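You operate a simulated robot arm through the tools that you are given. There is no shell and no other tool.

You run a simulated robot arm. Do the job below in one go: nothing can be reset, and whatever is moved stays where it is left.

JOB
Shine the torch down both bushes, box the dirty one, torch off.
Fine: use the small clear box; lay the torch back; the clean bush stays. Set down upright: torch, bush.

The check looks at the end state, three seconds after you hand in, the way a careful person would. Anything else that was tipped, shoved, dropped, spilled or broken makes it a failure.

ROBOT AND FRAMES
A 7-joint arm with a two-finger gripper, fixed in place. Base frame: the origin is at the foot of the arm, x ahead of it, y to its left, z up; the work surface is at about z = 0.9. Units: m, degrees, N and s.
With the tool pointing down near the work surface it reaches from about 0.34 to 0.76 m from the base axis. Its first joint turns from -143.0 to 143.0 degrees. Payload 2.45 kg.
The TCP is the grasp point between the finger pads, 0.026 m short of the fingertips. In the tool frame z runs along the fingers and y along their closing line. Largest opening 0.096 m; the body of the gripper starts 0.069 m behind the TCP.
Orientation is that of the tool frame in the base frame, as [roll, pitch, yaw] about the fixed x, y, z axes, in that order (R = Rz(yaw) Ry(pitch) Rx(roll)). With the fingers straight down and closing along the base's y, the tool's x points along the base's -x, its y along +y and its z along -z.

CONTROLS
- The arm moves only by the tool arm_command. Its argument "targets" is a list of rows, each a list of 7 numbers: the shift along the tool's x, y, z in m, then the turn, a rotation vector about the tool's x, y, z in degrees, then the opening, from 0 (shut) to 1 (fully open). In form: [[x, y, z, ax, ay, az, claw], ...]. A call has 1 to 20 rows; each row is the pose to reach, as a shift and turn from the pose commanded when the call began, along the tool's axes at that moment. Rows are played at 5 a second. More than 0.05 m and 8.6 degrees between two rows, or a gripper value outside its range, and nothing of the call is played. A pose out of reach is approached as far as the arm can. The call stops where the force on the tool passes 40 N (or 10 N more than at its start, if that is more) or the arm is blocked; 0.2 s more then pass. The fingers move at their own pace and stop on an object; they squeeze with about 44 N. The grip force told is the motor's: it shows also when the fingers shut on nothing. Time passes only in rows, and 0.2 s behind the last, so rows that repeat a pose let the fingers close. The reply holds the time, the measured pose of the TCP, the force on the tool along the base axes, the opening and the grip force, in the units named above and with some noise, with the torque about the TCP (base axes, N m) and any sound that the robot's microphone picked up, and new pictures: "show" is both (left out), scene, wrist or none.
- Cameras (640 x 400 px; columns grow to the right, rows downward): "scene" is fixed at [0.2203, 0.4944, 1.4727]; the picture's right is [-0.67, -0.75, 0.00], its down [-0.50, 0.45, -0.74] and it looks along [0.55, -0.50, -0.67] (base axes); focal length 314 px, centre (320, 200). "wrist" rides on the gripper at [0.081, 0.003, -0.098] in the tool frame; the picture's right is [-0.04, 1.00, 0.00], its down [-0.73, -0.03, -0.68] and it looks along [-0.68, -0.03, 0.73] (tool axes); focal length 256 px, centre (320, 200). There is no depth. A picture from a camera that has moved, and an enlarged one, comes with that camera's place and axes in the base frame and with its lens. The place of the scene camera against the robot may be out by one fixed shift of up to 0.012 m in any direction.
- move_column(by): slides the trunk up (or, below 0, down) by that many m; the arm rides with it, the base frame stays. It gives what a move gives, with no picture.
- enlarge(camera, box): a new picture of the part [left, top, right, bottom] of that camera's present view, enlarged. The clock stands still meanwhile.
- hand_in(): hands the job in; it is judged then, once.

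Nothing tells you positions but the pictures and the camera data. Unless the task says otherwise, let go and move clear before handing in.

The tools are called after ">>>" by a JSON object that holds its "fn" and its "kwargs". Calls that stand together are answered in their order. arm_command: Moves the arm, as the interface text tells. Its arguments: {"type":"object","properties":{"targets":{"type":"array","items":{"type":"array","items":{"type":"number"}}},"show":{"type":"string","enum":["both","scene","wrist","none"]}},"required":["targets"]} The other tools are called the same way: move_column (by) slides the trunk up or down; enlarge (camera, box) takes an enlarged picture of a part of a camera's view; hand_in () hands the job in.

At the start:

```text
time_s: 0.0
tool_pos: [0.3654, 0.1761, 1.2604]
ee_rot: [-180.0, -0.1, -179.9]
contact_force: [0.9, -0.1, 0.1]
torque: [0.0, -0.02, 0.01]
gripper_width: 0.0958
grip_force: 0.2
trunk travel left (down, up): [-0.575, 0.065]
```

scene: 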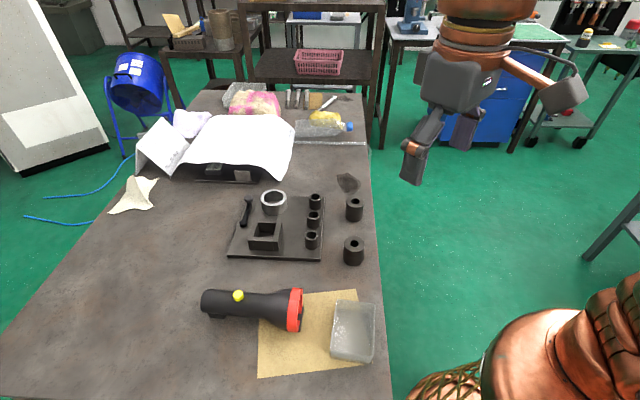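
wrist: 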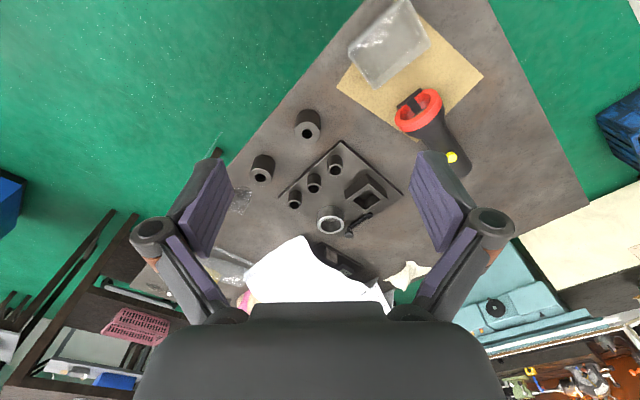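

I see a table with a torch (red head, yellow button) partly on a sheet of tan paper, a small clear box, two black bushes standing, and a black plate with fittings. I will look closer before moving.

>>> {"fn": "enlarge", "kwargs": {"camera": "scene", "box": [180, 160, 400, 298]}}

>>> {"fn": "enlarge", "kwargs": {"camera": "scene", "box": [180, 260, 400, 398]}}

>>> {"fn": "enlarge", "kwargs": {"camera": "wrist", "box": [220, 0, 500, 175]}}

>>> {"fn": "enlarge", "kwargs": {"camera": "scene", "box": [180, 70, 400, 208]}}

```text
2.90 times, centred on (290, 229) of scene
camera zoom: at [0.2203, 0.4944, 1.4727], right [-0.67, -0.75, 0.0], down [-0.5, 0.45, -0.74], along [0.55, -0.5, -0.67], focal length 911 px, centre (407, 116)
```

zoom: 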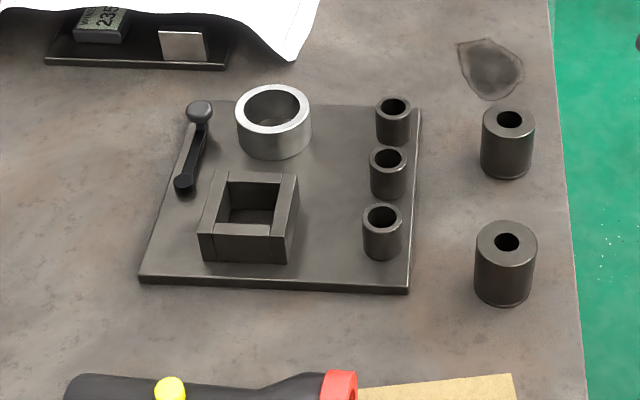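

```text
2.90 times, centred on (290, 329) of scene
camera zoom: at [0.2203, 0.4944, 1.4727], right [-0.67, -0.75, 0.0], down [-0.5, 0.45, -0.74], along [0.55, -0.5, -0.67], focal length 911 px, centre (407, -174)
```

zoom: 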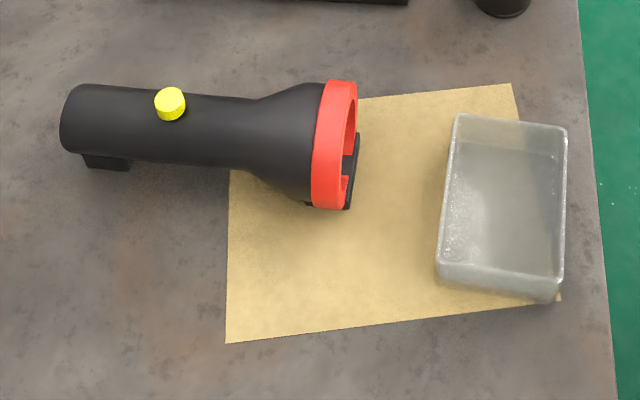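

```text
2.29 times, centred on (360, 88) of wrist
camera zoom: at [0.2822, 0.1796, 1.3602], right [0.04, 1.0, 0.0], down [0.73, -0.03, 0.68], along [0.68, -0.03, -0.73], focal length 585 px, centre (229, 457)
```

zoom: 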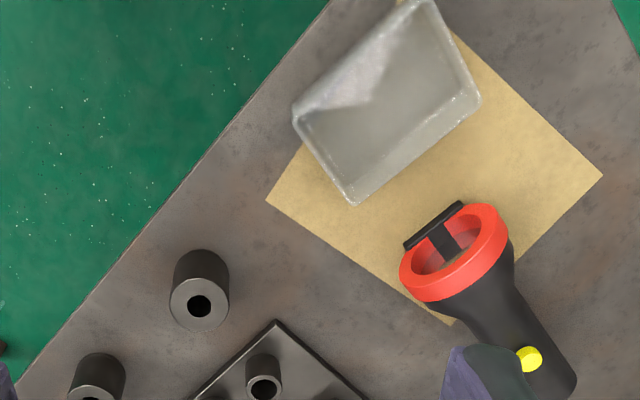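

```text
2.90 times, centred on (290, 139) of scene
camera zoom: at [0.2203, 0.4944, 1.4727], right [-0.67, -0.75, 0.0], down [-0.5, 0.45, -0.74], along [0.55, -0.5, -0.67], focal length 911 px, centre (407, 377)
```

zoom: 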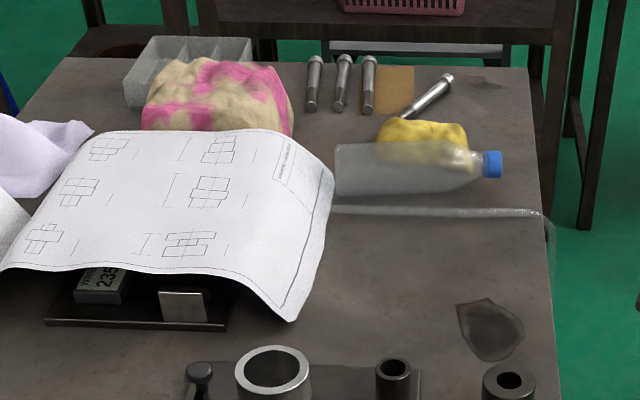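

The torch lies near (0.54, 0.39) with its yellow button up, the small clear box is near (0.375, 0.275), and the bushes stand near (0.49, 0.145) and (0.58, 0.05). I will move the wrist camera over the torch for a better look.

>>> {"fn": "arm_command", "kwargs": {"targets": [[-0.011, 0.031, 0.016, 0, 0, 0, 1], [-0.022, 0.062, 0.032, 0, 0, 0, 1], [-0.033, 0.093, 0.048, 0, 0, 0, 1], [-0.044, 0.124, 0.064, 0, 0, 0, 1], [-0.055, 0.155, 0.08, 0, 0, 0, 1], [-0.066, 0.186, 0.096, 0, 0, 0, 1], [-0.075, 0.214, 0.11, 0, 0, 0, 1], [-0.075, 0.214, 0.11, 0, 0, 0, 1]], "show": "both"}}

```text
time_s: 1.8
tool_pos: [0.4394, 0.3903, 1.151]
ee_rot: [180.0, 0.0, -179.8]
contact_force: [0.1, -0.1, 0.0]
torque: [0.01, 0.02, 0.0]
gripper_width: 0.0962
grip_force: 0.0
trunk travel left (down, up): [-0.575, 0.065]
camera wrist: at [0.357, 0.3935, 1.2494], right [0.04, 1.0, 0.0], down [0.73, -0.03, 0.68], along [0.68, -0.03, -0.73], focal length 256 px, centre (320, 200)
```

scene: 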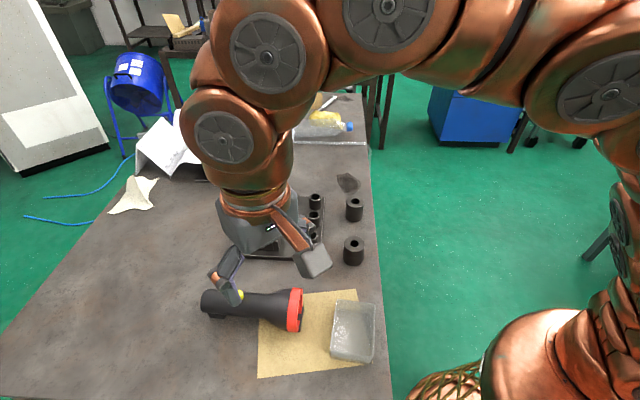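
wrist: 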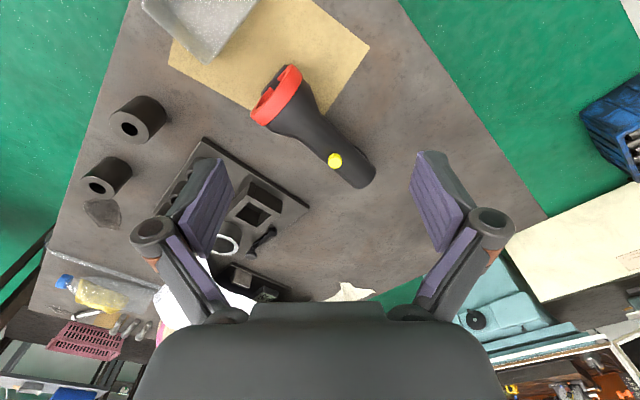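

>>> {"fn": "enlarge", "kwargs": {"camera": "wrist", "box": [220, 40, 420, 205]}}

>>> {"fn": "enlarge", "kwargs": {"camera": "wrist", "box": [60, 60, 320, 260]}}

```text
2.42 times, centred on (320, 122) of wrist
camera zoom: at [0.357, 0.3935, 1.2494], right [0.04, 1.0, 0.0], down [0.73, -0.03, 0.68], along [0.68, -0.03, -0.73], focal length 621 px, centre (320, 388)
```

zoom: 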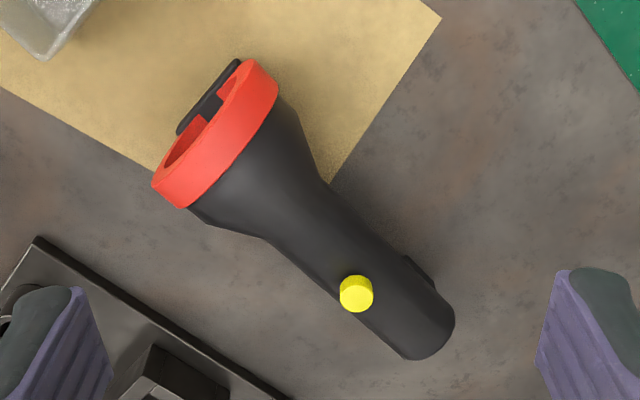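

```text
2.00 times, centred on (190, 160) of wrist
camera zoom: at [0.357, 0.3935, 1.2494], right [0.04, 1.0, 0.0], down [0.73, -0.03, 0.68], along [0.68, -0.03, -0.73], focal length 512 px, centre (580, 280)
```

zoom: 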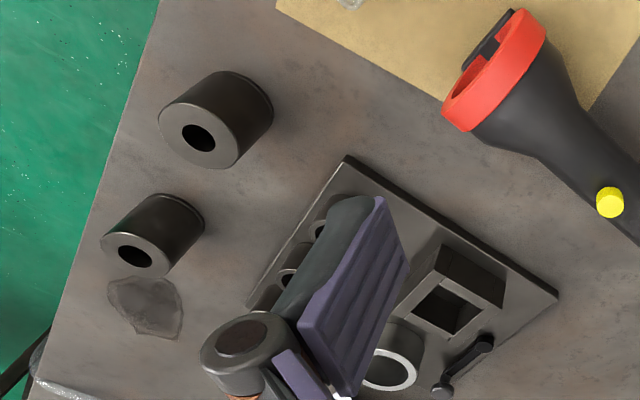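

The torch axis runs at about 42° in plan, with the tail at (0.606, 0.454), the head near (0.47, 0.33) and the button on the top ridge near (0.555, 0.405). I will close the fingers, turn the hand so it lines up with the torch, and hover over the button.

>>> {"fn": "arm_command", "kwargs": {"targets": [[-0.019, 0.0025, 0.014, 0, 0, -7, 0.6], [-0.038, 0.005, 0.028, 0, 0, -14, 0.3], [-0.057, 0.0075, 0.042, 0, 0, -21, 0], [-0.076, 0.01, 0.056, 0, 0, -28, 0], [-0.095, 0.0125, 0.07, 0, 0, -35, 0], [-0.1136, 0.0147, 0.085, 0, 0, -42, 0], [-0.1136, 0.0147, 0.101, 0, 0, -42, 0], [-0.1136, 0.0147, 0.101, 0, 0, -42, 0], [-0.1136, 0.0147, 0.101, 0, 0, -42, 0]], "show": "both"}}

```text
time_s: 3.8
tool_pos: [0.5529, 0.4047, 1.0492]
ee_rot: [-179.9, 0.1, -137.9]
contact_force: [0.7, -1.1, -0.3]
torque: [-0.02, 0.02, -0.01]
gripper_width: 0.0003
grip_force: 28.6
trunk travel left (down, up): [-0.575, 0.065]
camera wrist: at [0.4889, 0.3529, 1.1477], right [-0.64, 0.77, 0.0], down [0.56, 0.47, 0.68], along [0.52, 0.43, -0.73], focal length 256 px, centre (320, 200)
```

scene: 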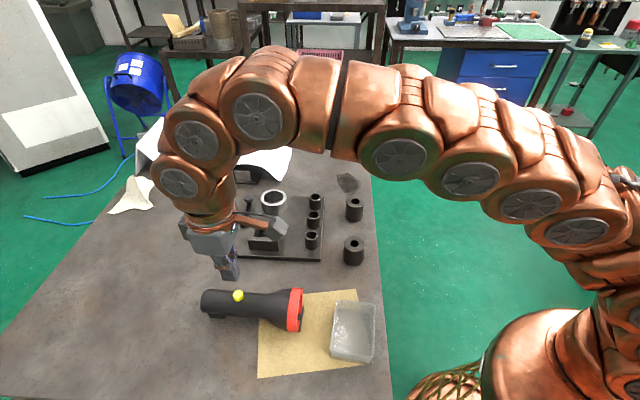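
wrist: 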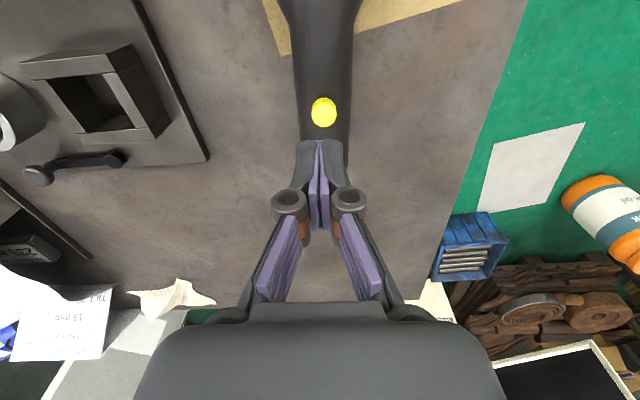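

>>> {"fn": "enlarge", "kwargs": {"camera": "wrist", "box": [220, 0, 420, 170]}}

>>> {"fn": "enlarge", "kwargs": {"camera": "scene", "box": [190, 230, 330, 340]}}

```text
2.35 times, centred on (320, 85) of wrist
camera zoom: at [0.4889, 0.3529, 1.1477], right [-0.64, 0.77, 0.0], down [0.56, 0.47, 0.68], along [0.52, 0.43, -0.73], focal length 602 px, centre (320, 471)
```

zoom: 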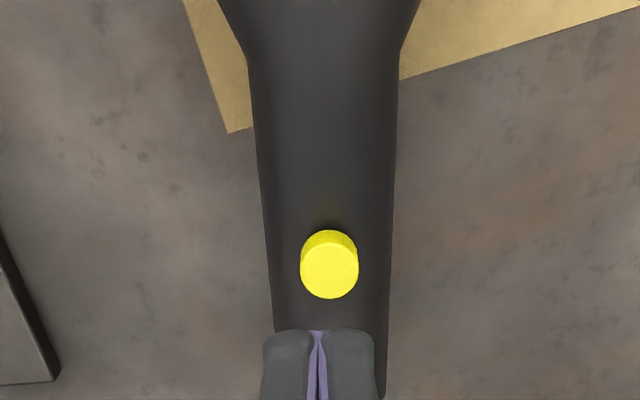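

```text
3.64 times, centred on (260, 285) of scene
camera zoom: at [0.2203, 0.4944, 1.4727], right [-0.67, -0.75, 0.0], down [-0.5, 0.45, -0.74], along [0.55, -0.5, -0.67], focal length 1143 px, centre (538, -109)
```

zoom: 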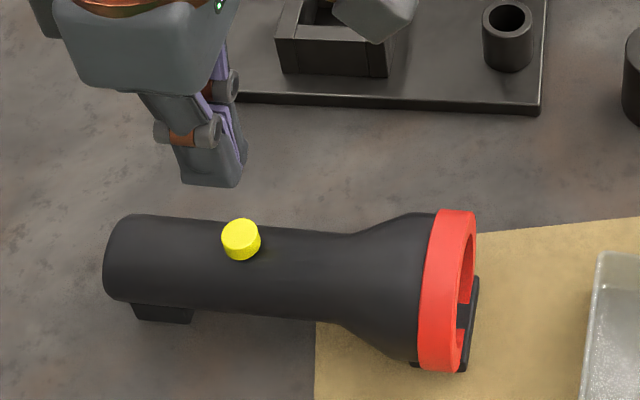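

The torch axis is parallel to the hand's x and offset about 2.5 mm, with the button about 3 mm behind the TCP. I will centre on the button and come down to just above it.

>>> {"fn": "arm_command", "kwargs": {"targets": [[-0.003, 0.0026, 0.015, 0, 0, 0, 0], [-0.003, 0.0026, 0.03, 0, 0, 0, 0], [-0.003, 0.0026, 0.045, 0, 0, 0, 0], [-0.003, 0.0026, 0.048, 0, 0, 0, 0], [-0.003, 0.0026, 0.048, 0, 0, 0, 0]], "show": "both"}}

>>> {"fn": "enlarge", "kwargs": {"camera": "wrist", "box": [240, 60, 400, 190]}}

>>> {"fn": "enlarge", "kwargs": {"camera": "scene", "box": [200, 260, 310, 340]}}

```text
time_s: 5.0
tool_pos: [0.5545, 0.409, 1.0015]
ee_rot: [179.9, 0.1, -138.0]
contact_force: [-0.5, 0.2, -0.2]
torque: [-0.03, 0.02, 0.0]
gripper_width: 0.0
grip_force: 29.2
trunk travel left (down, up): [-0.575, 0.065]
camera wrist: at [0.4906, 0.3572, 1.1008], right [-0.64, 0.77, 0.0], down [0.56, 0.47, 0.68], along [0.52, 0.43, -0.73], focal length 256 px, centre (320, 200)
```

scene: 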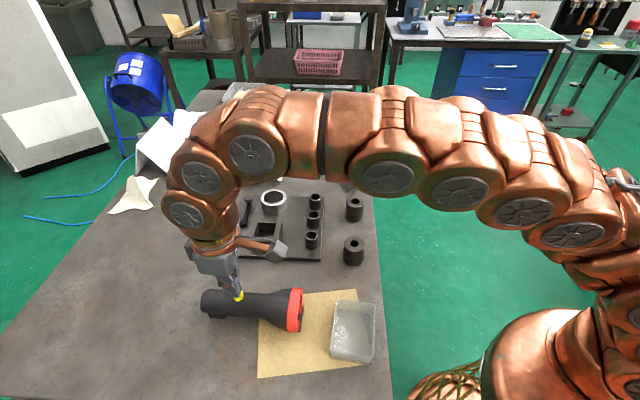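
wrist: 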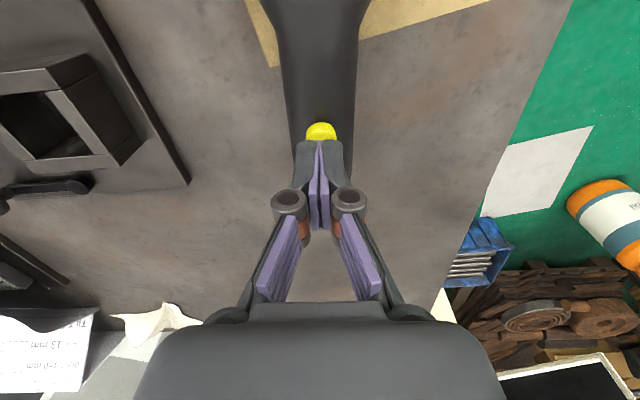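

```text
3.08 times, centred on (320, 125) of wrist
camera zoom: at [0.4906, 0.3572, 1.1008], right [-0.64, 0.77, 0.0], down [0.56, 0.47, 0.68], along [0.52, 0.43, -0.73], focal length 788 px, centre (320, 431)
```

zoom: 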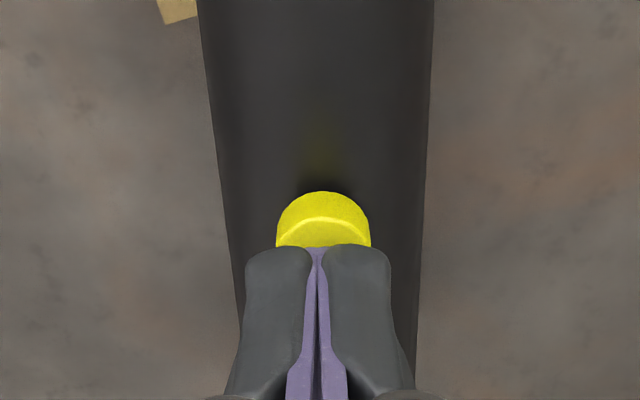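

```text
5.00 times, centred on (255, 300) of scene
camera zoom: at [0.2203, 0.4944, 1.4727], right [-0.67, -0.75, 0.0], down [-0.5, 0.45, -0.74], along [0.55, -0.5, -0.67], focal length 1572 px, centre (645, -300)
```

zoom: 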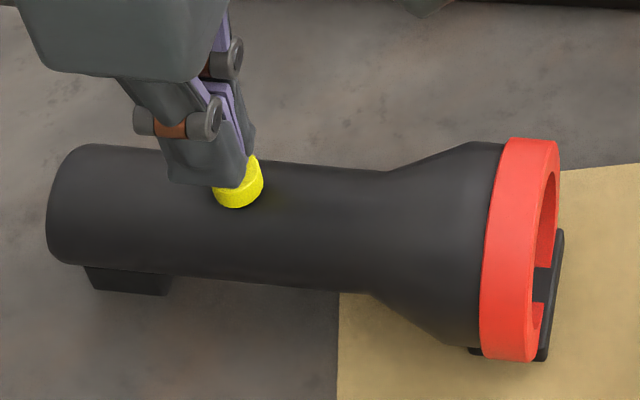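

The closed fingertips sit centred just above the button. I will press down in small steps and watch the force.

>>> {"fn": "arm_command", "kwargs": {"targets": [[0, 0, 0.003, 0, 0, 0, 0], [0, 0, 0.006, 0, 0, 0, 0], [0, 0, 0.008, 0, 0, 0, 0], [0, 0, 0.009, 0, 0, 0, 0], [0, 0, 0.009, 0, 0, 0, 0]], "show": "scene"}}

```text
time_s: 6.2
tool_pos: [0.5534, 0.4095, 0.9927]
ee_rot: [180.0, 0.1, -138.0]
contact_force: [3.6, 2.1, 10.4]
torque: [0.03, -0.01, 0.02]
gripper_width: 0.0061
grip_force: 28.9
trunk travel left (down, up): [-0.575, 0.065]
heard: click
```

scene: 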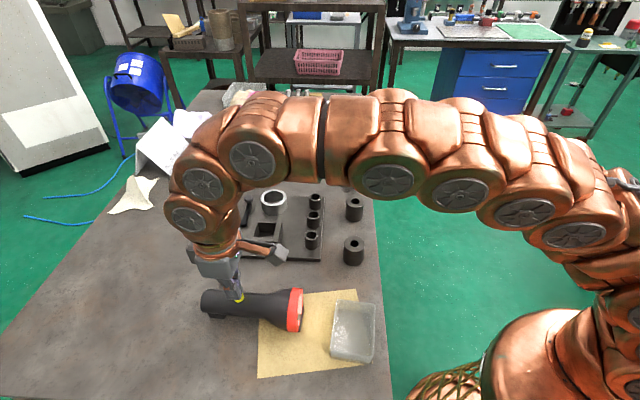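

A click was heard and the head seems lit. I will lift straight off the button and check the light.

>>> {"fn": "arm_command", "kwargs": {"targets": [[0, 0, -0.005, 0, 0, 0, 0], [0, 0, -0.015, 0, 0, 0, 0], [0, 0, -0.035, 0, 0, 0, 0], [0, 0, -0.06, 0, 0, 0, 0], [0, 0, -0.06, 0, 0, 0, 0]], "show": "both"}}

>>> {"fn": "enlarge", "kwargs": {"camera": "scene", "box": [190, 260, 400, 390]}}

>>> {"fn": "enlarge", "kwargs": {"camera": "wrist", "box": [220, 0, 420, 170]}}

```text
time_s: 7.4
tool_pos: [0.5549, 0.4093, 1.0527]
ee_rot: [180.0, 0.0, -138.0]
contact_force: [-0.7, -0.3, -0.6]
torque: [0.0, -0.02, -0.03]
gripper_width: 0.0
grip_force: 29.1
trunk travel left (down, up): [-0.575, 0.065]
camera wrist: at [0.4902, 0.3574, 1.151], right [-0.64, 0.77, 0.0], down [0.56, 0.47, 0.68], along [0.52, 0.43, -0.73], focal length 256 px, centre (320, 200)
```

scene: 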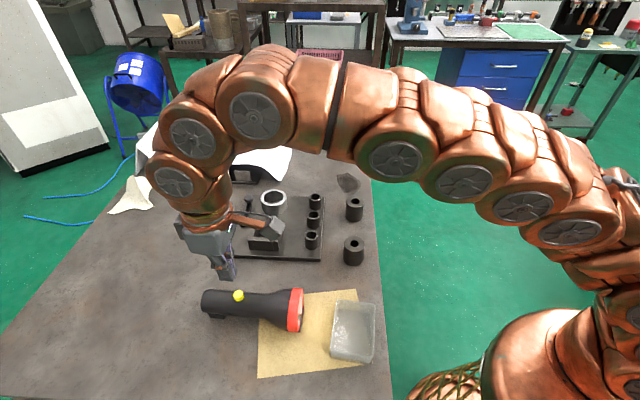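
wrist: 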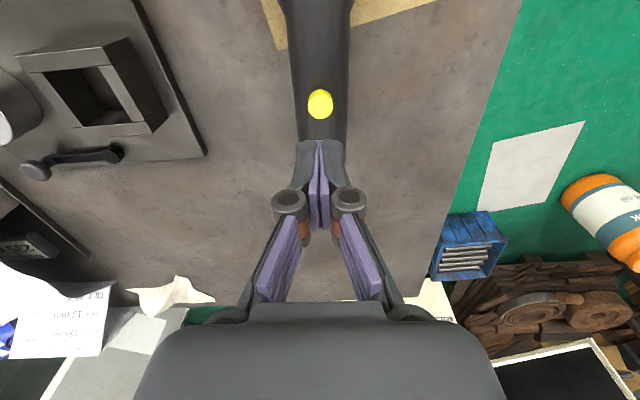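

```text
3.05 times, centred on (295, 325) of scene
camera zoom: at [0.2203, 0.4944, 1.4727], right [-0.67, -0.75, 0.0], down [-0.5, 0.45, -0.74], along [0.55, -0.5, -0.67], focal length 958 px, centre (396, -181)
```

zoom: 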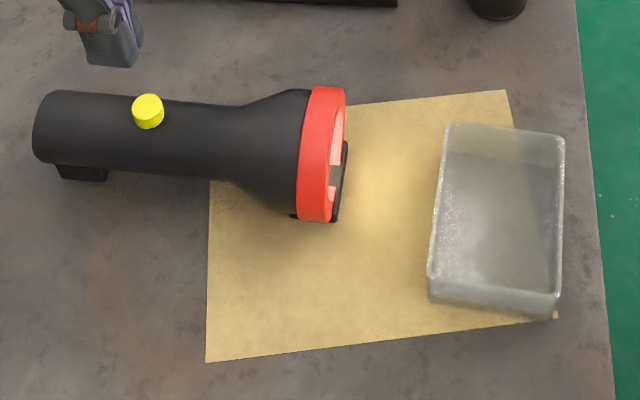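

```text
2.35 times, centred on (320, 85) of wrist
camera zoom: at [0.4902, 0.3574, 1.151], right [-0.64, 0.77, 0.0], down [0.56, 0.47, 0.68], along [0.52, 0.43, -0.73], focal length 602 px, centre (320, 471)
```

zoom: 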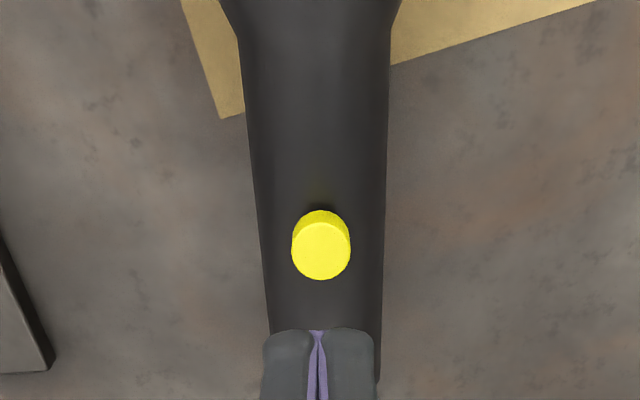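

The torch is on and throws light on the paper. Next I open the fingers, shift 33 mm toward the head to clear the button, and go down around the barrel.

>>> {"fn": "arm_command", "kwargs": {"targets": [[0.011, 0.0005, 0, 0, 0, 0, 1], [0.022, 0.0005, 0, 0, 0, 0, 1], [0.033, 0.0005, 0, 0, 0, 0, 1], [0.033, 0.0005, 0, 0, 0, 0, 1], [0.033, 0.0005, 0, 0, 0, 0, 1], [0.033, 0.0005, 0, 0, 0, 0, 1], [0.033, 0.0005, 0.02, 0, 0, 0, 1], [0.033, 0.0005, 0.04, 0, 0, 0, 1], [0.033, 0.0005, 0.06, 0, 0, 0, 1], [0.033, 0.0005, 0.08, 0, 0, 0, 1], [0.033, 0.0005, 0.1, 0, 0, 0, 1], [0.033, 0.0005, 0.113, 0, 0, 0, 1], [0.033, 0.0005, 0.113, 0, 0, 0, 1]], "show": "both"}}

>>> {"fn": "enlarge", "kwargs": {"camera": "scene", "box": [190, 230, 360, 340]}}

```text
time_s: 10.2
tool_pos: [0.5301, 0.389, 0.9403]
ee_rot: [-179.9, 0.0, -137.9]
contact_force: [0.3, 0.1, 0.0]
torque: [0.02, 0.0, -0.01]
gripper_width: 0.096
grip_force: 0.1
trunk travel left (down, up): [-0.575, 0.065]
camera wrist: at [0.4649, 0.3362, 1.0401], right [-0.64, 0.77, 0.0], down [0.56, 0.47, 0.68], along [0.52, 0.43, -0.73], focal length 256 px, centre (320, 200)
```

scene: 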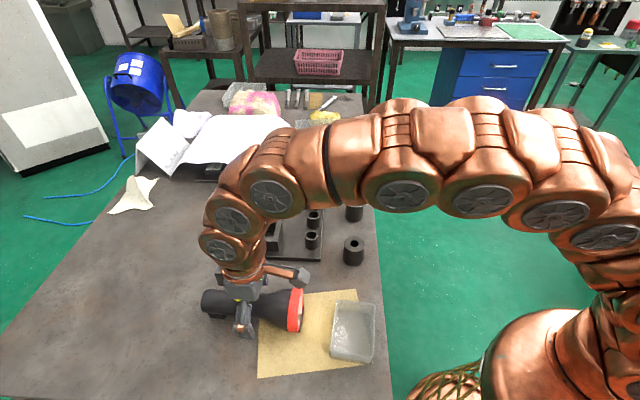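
wrist: 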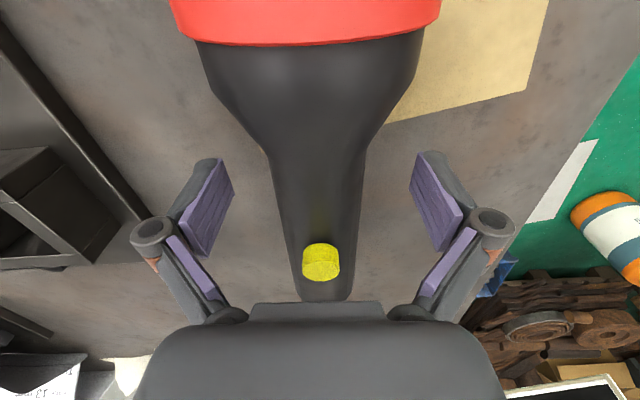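

```text
3.64 times, centred on (275, 285) of scene
camera zoom: at [0.2203, 0.4944, 1.4727], right [-0.67, -0.75, 0.0], down [-0.5, 0.45, -0.74], along [0.55, -0.5, -0.67], focal length 1143 px, centre (484, -109)
```

zoom: 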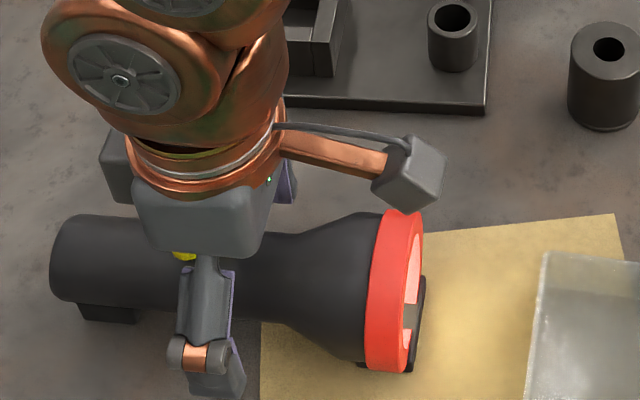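

The fingers straddle the barrel in front of the button, clear of everything. I close on it now.

>>> {"fn": "arm_command", "kwargs": {"targets": [[0, 0, 0, 0, 0, 0, 0], [0, 0, 0, 0, 0, 0, 0], [0, 0, 0, 0, 0, 0, 0], [0, 0, 0, 0, 0, 0, 0], [0, 0, 0, 0, 0, 0, 0], [0, 0, 0, 0, 0, 0, 0]], "show": "wrist"}}

```text
time_s: 11.6
tool_pos: [0.5281, 0.3886, 0.9405]
ee_rot: [-180.0, 0.0, -138.0]
contact_force: [0.2, 0.3, -0.7]
torque: [-0.04, -0.05, 0.28]
gripper_width: 0.0416
grip_force: 44.0
trunk travel left (down, up): [-0.575, 0.065]
camera wrist: at [0.4649, 0.3361, 1.0402], right [-0.64, 0.77, 0.0], down [0.56, 0.47, 0.68], along [0.52, 0.43, -0.73], focal length 256 px, centre (320, 200)
```

wrist: 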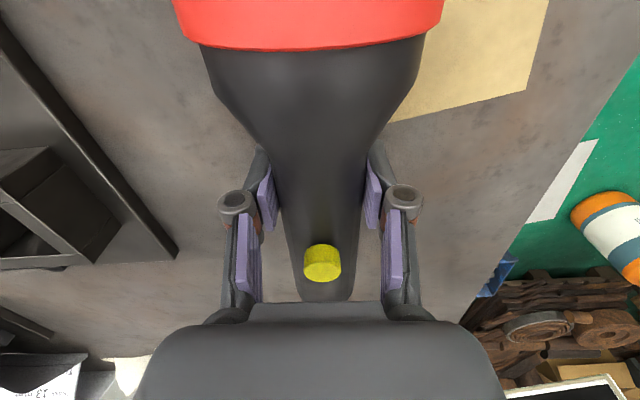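

Held at 41.6 mm width with full grip. I lift the torch straight up about 0.2 m.

>>> {"fn": "arm_command", "kwargs": {"targets": [[0, 0, -0.01, 0, 0, 0, 0], [0, 0, -0.03, 0, 0, 0, 0], [0, 0, -0.055, 0, 0, 0, 0], [0, 0, -0.085, 0, 0, 0, 0], [0, 0, -0.12, 0, 0, 0, 0], [0, 0, -0.155, 0, 0, 0, 0], [0, 0, -0.19, 0, 0, 0, 0], [0, 0, -0.2, 0, 0, 0, 0], [0, 0, -0.2, 0, 0, 0, 0]], "show": "both"}}

```text
time_s: 13.6
tool_pos: [0.531, 0.3862, 1.1396]
ee_rot: [179.8, -0.1, -137.9]
contact_force: [0.5, 0.2, -3.7]
torque: [0.05, 0.01, 0.29]
gripper_width: 0.0414
grip_force: 43.6
trunk travel left (down, up): [-0.575, 0.065]
camera wrist: at [0.4668, 0.3345, 1.2397], right [-0.64, 0.77, 0.0], down [0.56, 0.47, 0.68], along [0.52, 0.43, -0.73], focal length 256 px, centre (320, 200)
```

scene: 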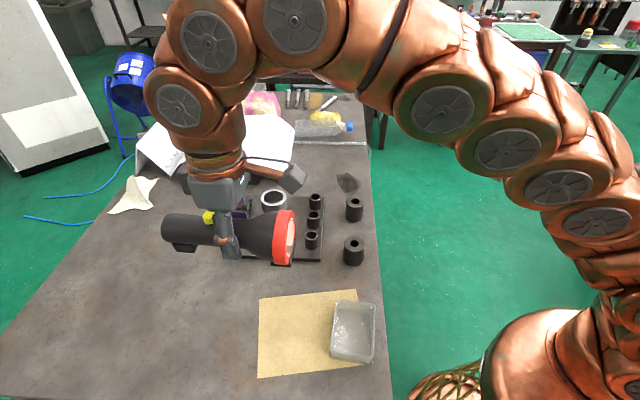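
wrist: 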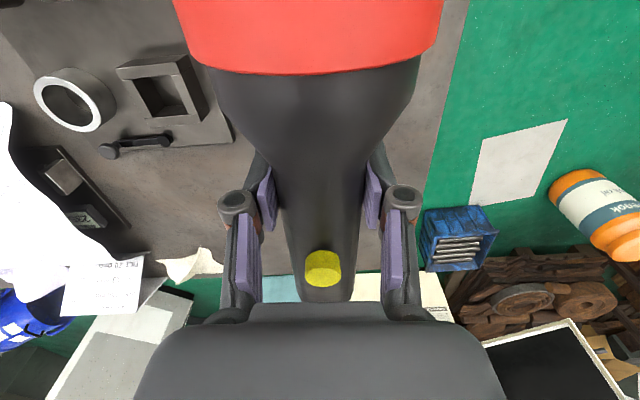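

>>> {"fn": "enlarge", "kwargs": {"camera": "scene", "box": [150, 170, 320, 280]}}

>>> {"fn": "enlarge", "kwargs": {"camera": "wrist", "box": [160, 0, 480, 200]}}

```text
3.64 times, centred on (235, 225) of scene
camera zoom: at [0.2203, 0.4944, 1.4727], right [-0.67, -0.75, 0.0], down [-0.5, 0.45, -0.74], along [0.55, -0.5, -0.67], focal length 1143 px, centre (629, 109)
```

zoom: 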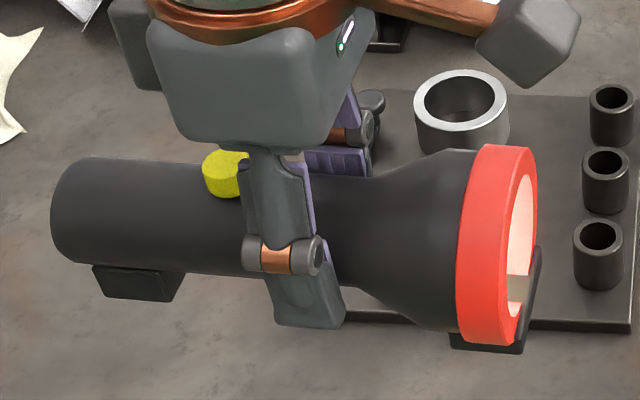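

```text
2.00 times, centred on (320, 100) of wrist
camera zoom: at [0.4668, 0.3345, 1.2397], right [-0.64, 0.77, 0.0], down [0.56, 0.47, 0.68], along [0.52, 0.43, -0.73], focal length 512 px, centre (320, 400)
```

zoom: 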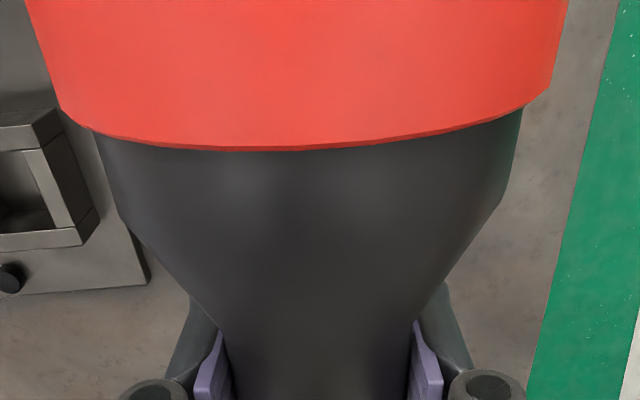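

The torch is held firmly (about 0.4 kg) and level. Next I pitch the hand outward so the torch head swings toward pointing down, in stages.

>>> {"fn": "arm_command", "kwargs": {"targets": [[0, 0, 0, 0, -7.5, 0, 0], [0, 0, 0, 0, -15, 0, 0], [0, 0, 0, 0, -22.5, 0, 0], [0, 0, 0, 0, -30, 0, 0], [0, 0, 0, 0, -37.5, 0, 0], [0, 0, 0, 0, -45, 0, 0], [0, 0, 0, 0, -45, 0, 0]], "show": "scene"}}

```text
time_s: 15.2
tool_pos: [0.5295, 0.3866, 1.1393]
ee_rot: [-179.9, 45.1, -138.1]
contact_force: [0.5, 1.2, -3.1]
torque: [0.02, 0.01, -0.01]
gripper_width: 0.042
grip_force: 44.0
trunk travel left (down, up): [-0.575, 0.065]
```

scene: 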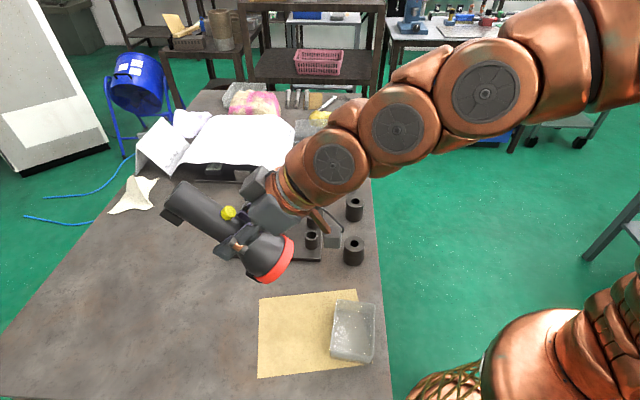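

>>> {"fn": "arm_command", "kwargs": {"targets": [[0, 0, 0, 0, -7.5, 0, 0], [0, 0, 0, 0, -15, 0, 0], [0, 0, 0, 0, -22.5, 0, 0], [0, 0, 0, 0, -30, 0, 0], [0, 0, 0, 0, -37.5, 0, 0], [0, 0, 0, 0, -45, 0, 0], [0, 0, 0, 0, -45, 0, 0]], "show": "scene"}}

```text
time_s: 16.8
tool_pos: [0.5282, 0.3884, 1.1418]
ee_rot: [7.2, 89.9, 49.3]
contact_force: [-1.1, -0.6, -3.2]
torque: [0.02, 0.02, 0.03]
gripper_width: 0.0419
grip_force: 44.0
trunk travel left (down, up): [-0.575, 0.065]
```

scene: 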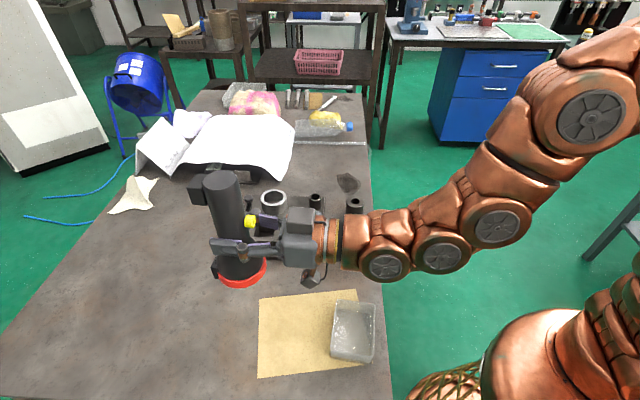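

The torch points straight down at the current spot. Combining both cameras I put the near bush at about (0.499, 0.152) and the far one at (0.590, 0.053). I will carry the torch over the near bush, keeping the lens about 8 cm above it.

>>> {"fn": "arm_command", "kwargs": {"targets": [[0, -0.0258, -0.03, -7.2, 0, 0, 0], [0, -0.0515, -0.06, -14.4, 0, 0, 0], [0, -0.0773, -0.09, -21.6, 0, 0, 0], [0, -0.103, -0.12, -28.8, 0, 0, 0], [0, -0.1288, -0.15, -36, 0, 0, 0], [0, -0.1546, -0.18, -43, 0, 0, 0], [0, -0.1546, -0.18, -43, 0, 0, 0], [0, -0.1546, -0.18, -43, 0, 0, 0]], "show": "both"}}

>>> {"fn": "enlarge", "kwargs": {"camera": "scene", "box": [280, 140, 430, 280]}}

```text
time_s: 18.6
tool_pos: [0.5004, 0.1517, 1.1363]
ee_rot: [-88.3, 89.9, -3.1]
contact_force: [0.0, 0.0, -3.5]
torque: [0.01, -0.03, 0.01]
gripper_width: 0.0416
grip_force: 44.0
out of reach, approached as far as the arm can: row 1, 2
trunk travel left (down, up): [-0.575, 0.065]
camera wrist: at [0.4875, 0.0541, 1.0566], right [-1.0, 0.09, 0.04], down [-0.03, -0.68, 0.73], along [0.09, 0.73, 0.68], focal length 256 px, centre (320, 200)
```

scene: 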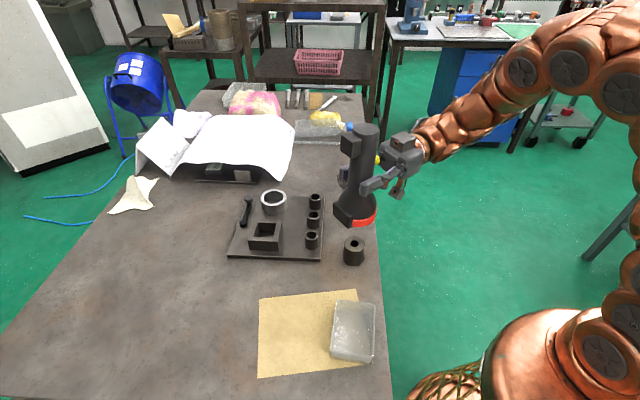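
wrist: 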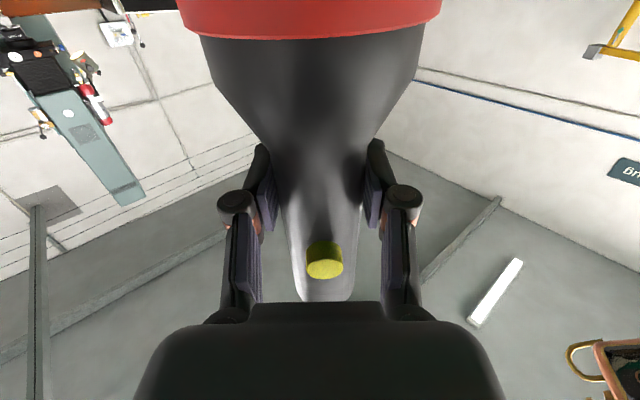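

```text
2.86 times, centred on (355, 210) of scene
camera zoom: at [0.2203, 0.4944, 1.4727], right [-0.67, -0.75, 0.0], down [-0.5, 0.45, -0.74], along [0.55, -0.5, -0.67], focal length 898 px, centre (220, 171)
```

zoom: 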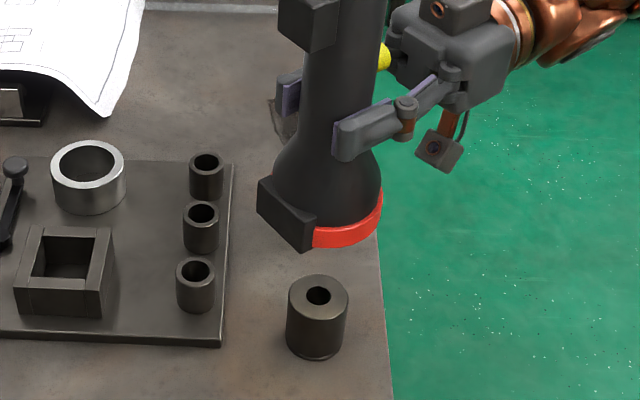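

>>> {"fn": "enlarge", "kwargs": {"camera": "scene", "box": [330, 225, 378, 268]}}

>>> {"fn": "enlarge", "kwargs": {"camera": "scene", "box": [344, 234, 364, 248]}}

```text
9.30 times, centred on (354, 246) of scene
camera zoom: at [0.2203, 0.4944, 1.4727], right [-0.67, -0.75, 0.0], down [-0.5, 0.45, -0.74], along [0.55, -0.5, -0.67], focal length 2925 px, centre (4, -233)
```

zoom: 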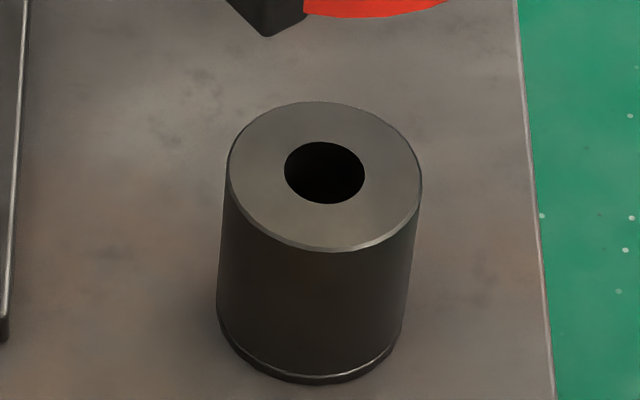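

```text
16.00 times, centred on (354, 241) of scene
camera zoom: at [0.2203, 0.4944, 1.4727], right [-0.67, -0.75, 0.0], down [-0.5, 0.45, -0.74], along [0.55, -0.5, -0.67], focal length 5030 px, centre (-224, -456)
```

zoom: 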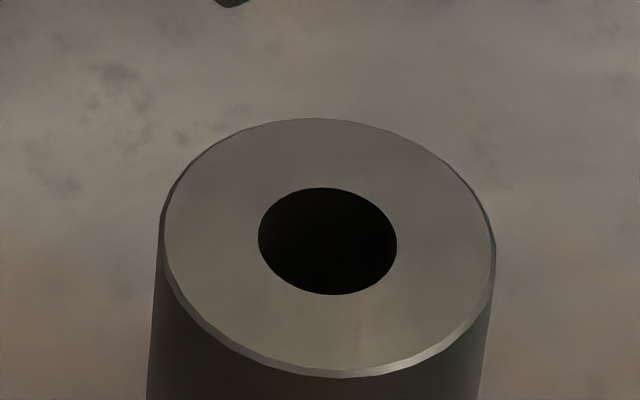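

The torch hangs upright over the near bush, whose top face is lit, but from the scene camera the bore wall stays dark. I will lean the torch about 25° (keeping the beam on the bore) so the wall facing the scene camera gets light.

>>> {"fn": "arm_command", "kwargs": {"targets": [[0.003, 0.019, -0.0016, 0, 0, -6.25, 0], [0.007, 0.038, -0.0033, 0, 0, -12.5, 0], [0.012, 0.057, -0.005, 0, 0, -18.75, 0], [0.017, 0.0757, -0.0066, 0, 0, -25, 0], [0.017, 0.0757, -0.0066, 0, 0, -25, 0]], "show": "scene"}}

>>> {"fn": "enlarge", "kwargs": {"camera": "scene", "box": [320, 200, 400, 270]}}

>>> {"fn": "enlarge", "kwargs": {"camera": "scene", "box": [344, 234, 364, 248]}}

```text
time_s: 19.8
tool_pos: [0.4253, 0.1502, 1.1242]
ee_rot: [-89.9, 65.1, -5.0]
contact_force: [-0.3, 0.1, -2.8]
torque: [-0.01, -0.01, -0.01]
gripper_width: 0.0416
grip_force: 43.8
trunk travel left (down, up): [-0.575, 0.065]
```

scene: 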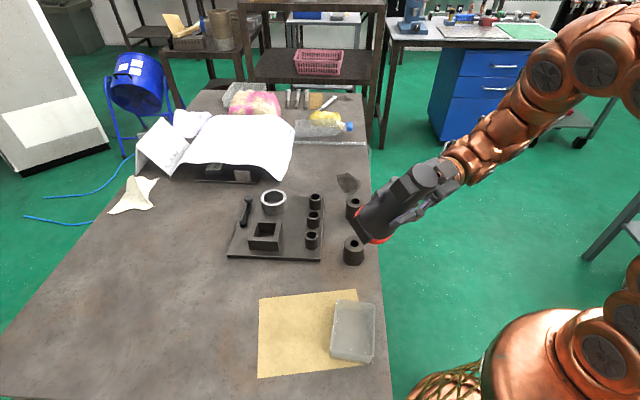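

```text
5.71 times, centred on (360, 235) of scene
camera zoom: at [0.2203, 0.4944, 1.4727], right [-0.67, -0.75, 0.0], down [-0.5, 0.45, -0.74], along [0.55, -0.5, -0.67], focal length 1796 px, centre (91, 0)
```

zoom: 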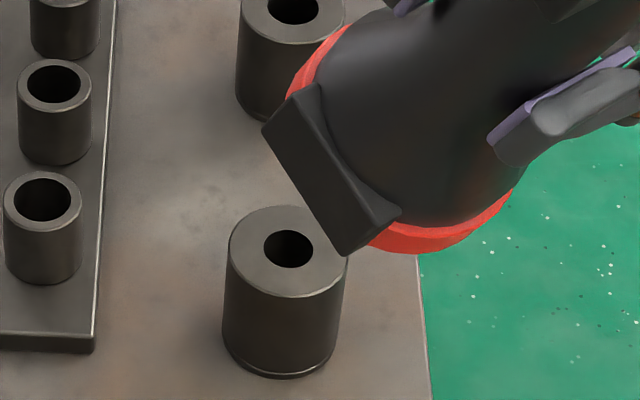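

```text
16.00 times, centred on (354, 241) of scene
camera zoom: at [0.2203, 0.4944, 1.4727], right [-0.67, -0.75, 0.0], down [-0.5, 0.45, -0.74], along [0.55, -0.5, -0.67], focal length 5030 px, centre (-224, -456)
```

zoom: 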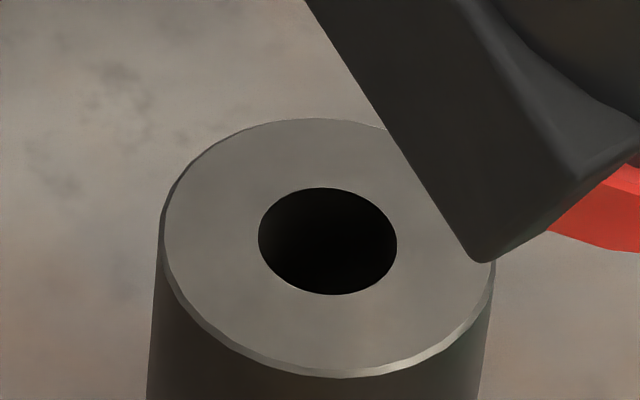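

>>> {"fn": "enlarge", "kwargs": {"camera": "scene", "box": [349, 238.5, 359, 245]}}

>>> {"fn": "enlarge", "kwargs": {"camera": "scene", "box": [344, 194, 366, 208]}}

```text
16.00 times, centred on (354, 242) of scene
camera zoom: at [0.2203, 0.4944, 1.4727], right [-0.67, -0.75, 0.0], down [-0.5, 0.45, -0.74], along [0.55, -0.5, -0.67], focal length 5030 px, centre (-224, -468)
```

zoom: 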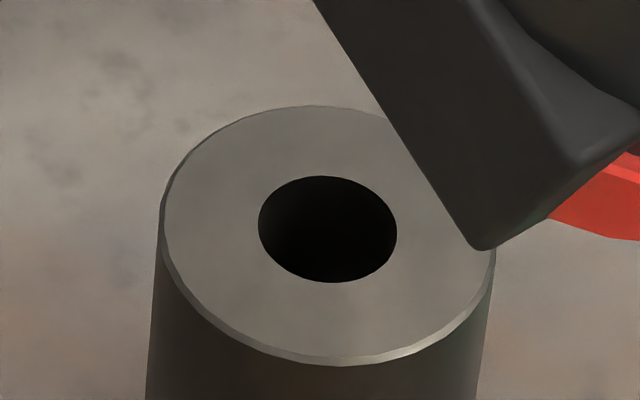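

```text
16.00 times, centred on (355, 201) of scene
camera zoom: at [0.2203, 0.4944, 1.4727], right [-0.67, -0.75, 0.0], down [-0.5, 0.45, -0.74], along [0.55, -0.5, -0.67], focal length 5030 px, centre (-240, 184)
```

zoom: 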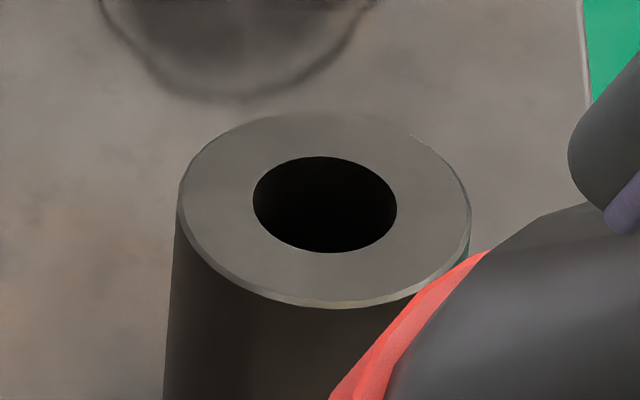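

Bush A's visible upper bore looks plain dark. I will now carry the torch to point straight down over the far bush B for comparison.

>>> {"fn": "arm_command", "kwargs": {"targets": [[0.0117, -0.0332, -0.0168, 0, 0, 5, 0], [0.0234, -0.0663, -0.0336, 0, 0, 10, 0], [0.0351, -0.0995, -0.0505, 0, 0, 15, 0], [0.0468, -0.1326, -0.0673, 0, 0, 20, 0], [0.0585, -0.1658, -0.0841, 0, 0, 25, 0], [0.0585, -0.1658, -0.0841, 0, 0, 25, 0], [0.0585, -0.1658, -0.0841, 0, 0, 25, 0]], "show": "scene"}}

>>> {"fn": "enlarge", "kwargs": {"camera": "scene", "box": [300, 150, 410, 270]}}

>>> {"fn": "enlarge", "kwargs": {"camera": "scene", "box": [344, 194, 366, 208]}}

```text
time_s: 21.4
tool_pos: [0.5887, 0.0512, 1.1421]
ee_rot: [103.4, 90.0, -171.6]
contact_force: [0.6, 0.7, -2.0]
torque: [0.01, -0.02, -0.06]
gripper_width: 0.0419
grip_force: 44.4
trunk travel left (down, up): [-0.575, 0.065]
```

scene: 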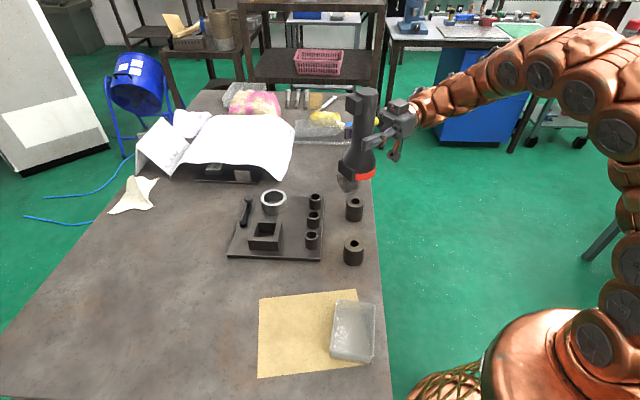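

```text
3.33 times, centred on (355, 210) of scene
camera zoom: at [0.2203, 0.4944, 1.4727], right [-0.67, -0.75, 0.0], down [-0.5, 0.45, -0.74], along [0.55, -0.5, -0.67], focal length 1048 px, centre (203, 167)
```

zoom: 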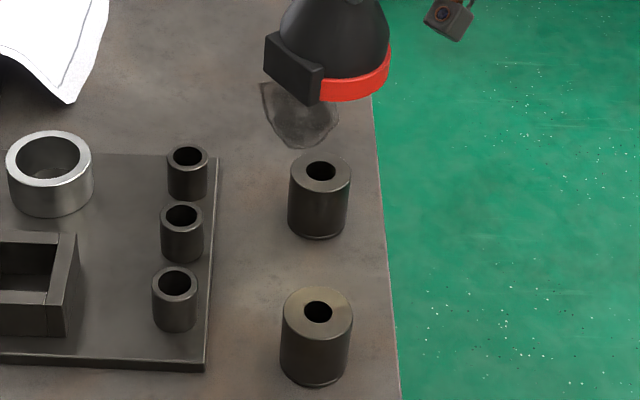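

```text
16.00 times, centred on (355, 201) of scene
camera zoom: at [0.2203, 0.4944, 1.4727], right [-0.67, -0.75, 0.0], down [-0.5, 0.45, -0.74], along [0.55, -0.5, -0.67], focal length 5030 px, centre (-240, 184)
```

zoom: 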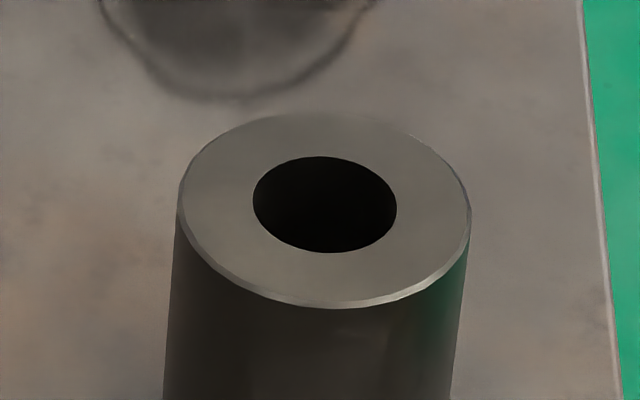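

>>> {"fn": "arm_command", "kwargs": {"targets": [[0.003, 0.019, -0.0016, 0, 0, -6.25, 0], [0.007, 0.038, -0.0033, 0, 0, -12.5, 0], [0.012, 0.057, -0.005, 0, 0, -18.75, 0], [0.017, 0.0757, -0.0066, 0, 0, -25, 0], [0.017, 0.0757, -0.0066, 0, 0, -25, 0]], "show": "scene"}}

>>> {"fn": "enlarge", "kwargs": {"camera": "scene", "box": [310, 150, 400, 220]}}

>>> {"fn": "enlarge", "kwargs": {"camera": "scene", "box": [344, 194, 366, 208]}}

```text
time_s: 22.6
tool_pos: [0.5148, 0.0527, 1.1227]
ee_rot: [-90.0, 65.0, -4.9]
contact_force: [-0.2, -0.3, -2.4]
torque: [0.0, 0.01, 0.01]
gripper_width: 0.0421
grip_force: 44.0
trunk travel left (down, up): [-0.575, 0.065]
```

scene: 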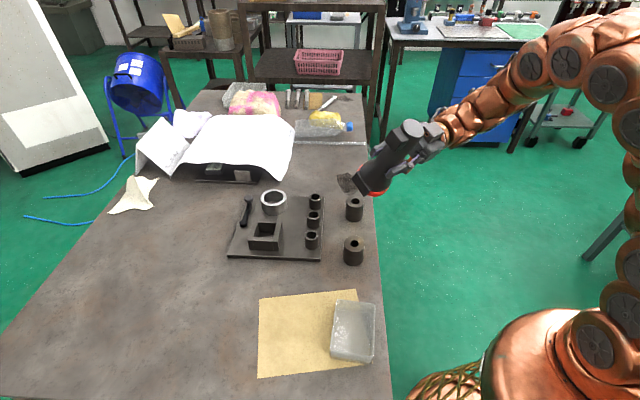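

```text
5.71 times, centred on (355, 185) of scene
camera zoom: at [0.2203, 0.4944, 1.4727], right [-0.67, -0.75, 0.0], down [-0.5, 0.45, -0.74], along [0.55, -0.5, -0.67], focal length 1796 px, centre (120, 286)
```

zoom: 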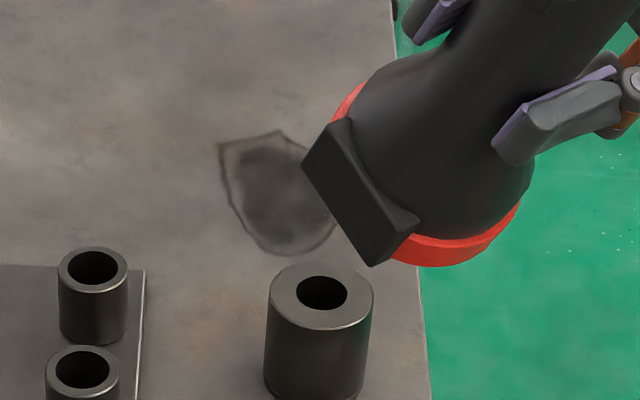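

```text
16.00 times, centred on (355, 201) of scene
camera zoom: at [0.2203, 0.4944, 1.4727], right [-0.67, -0.75, 0.0], down [-0.5, 0.45, -0.74], along [0.55, -0.5, -0.67], focal length 5030 px, centre (-240, 184)
```

zoom: 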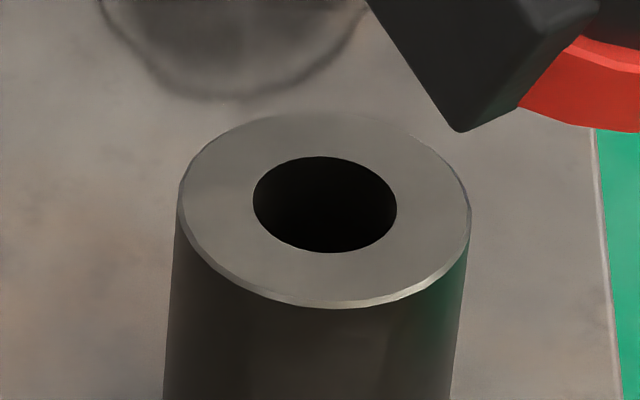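

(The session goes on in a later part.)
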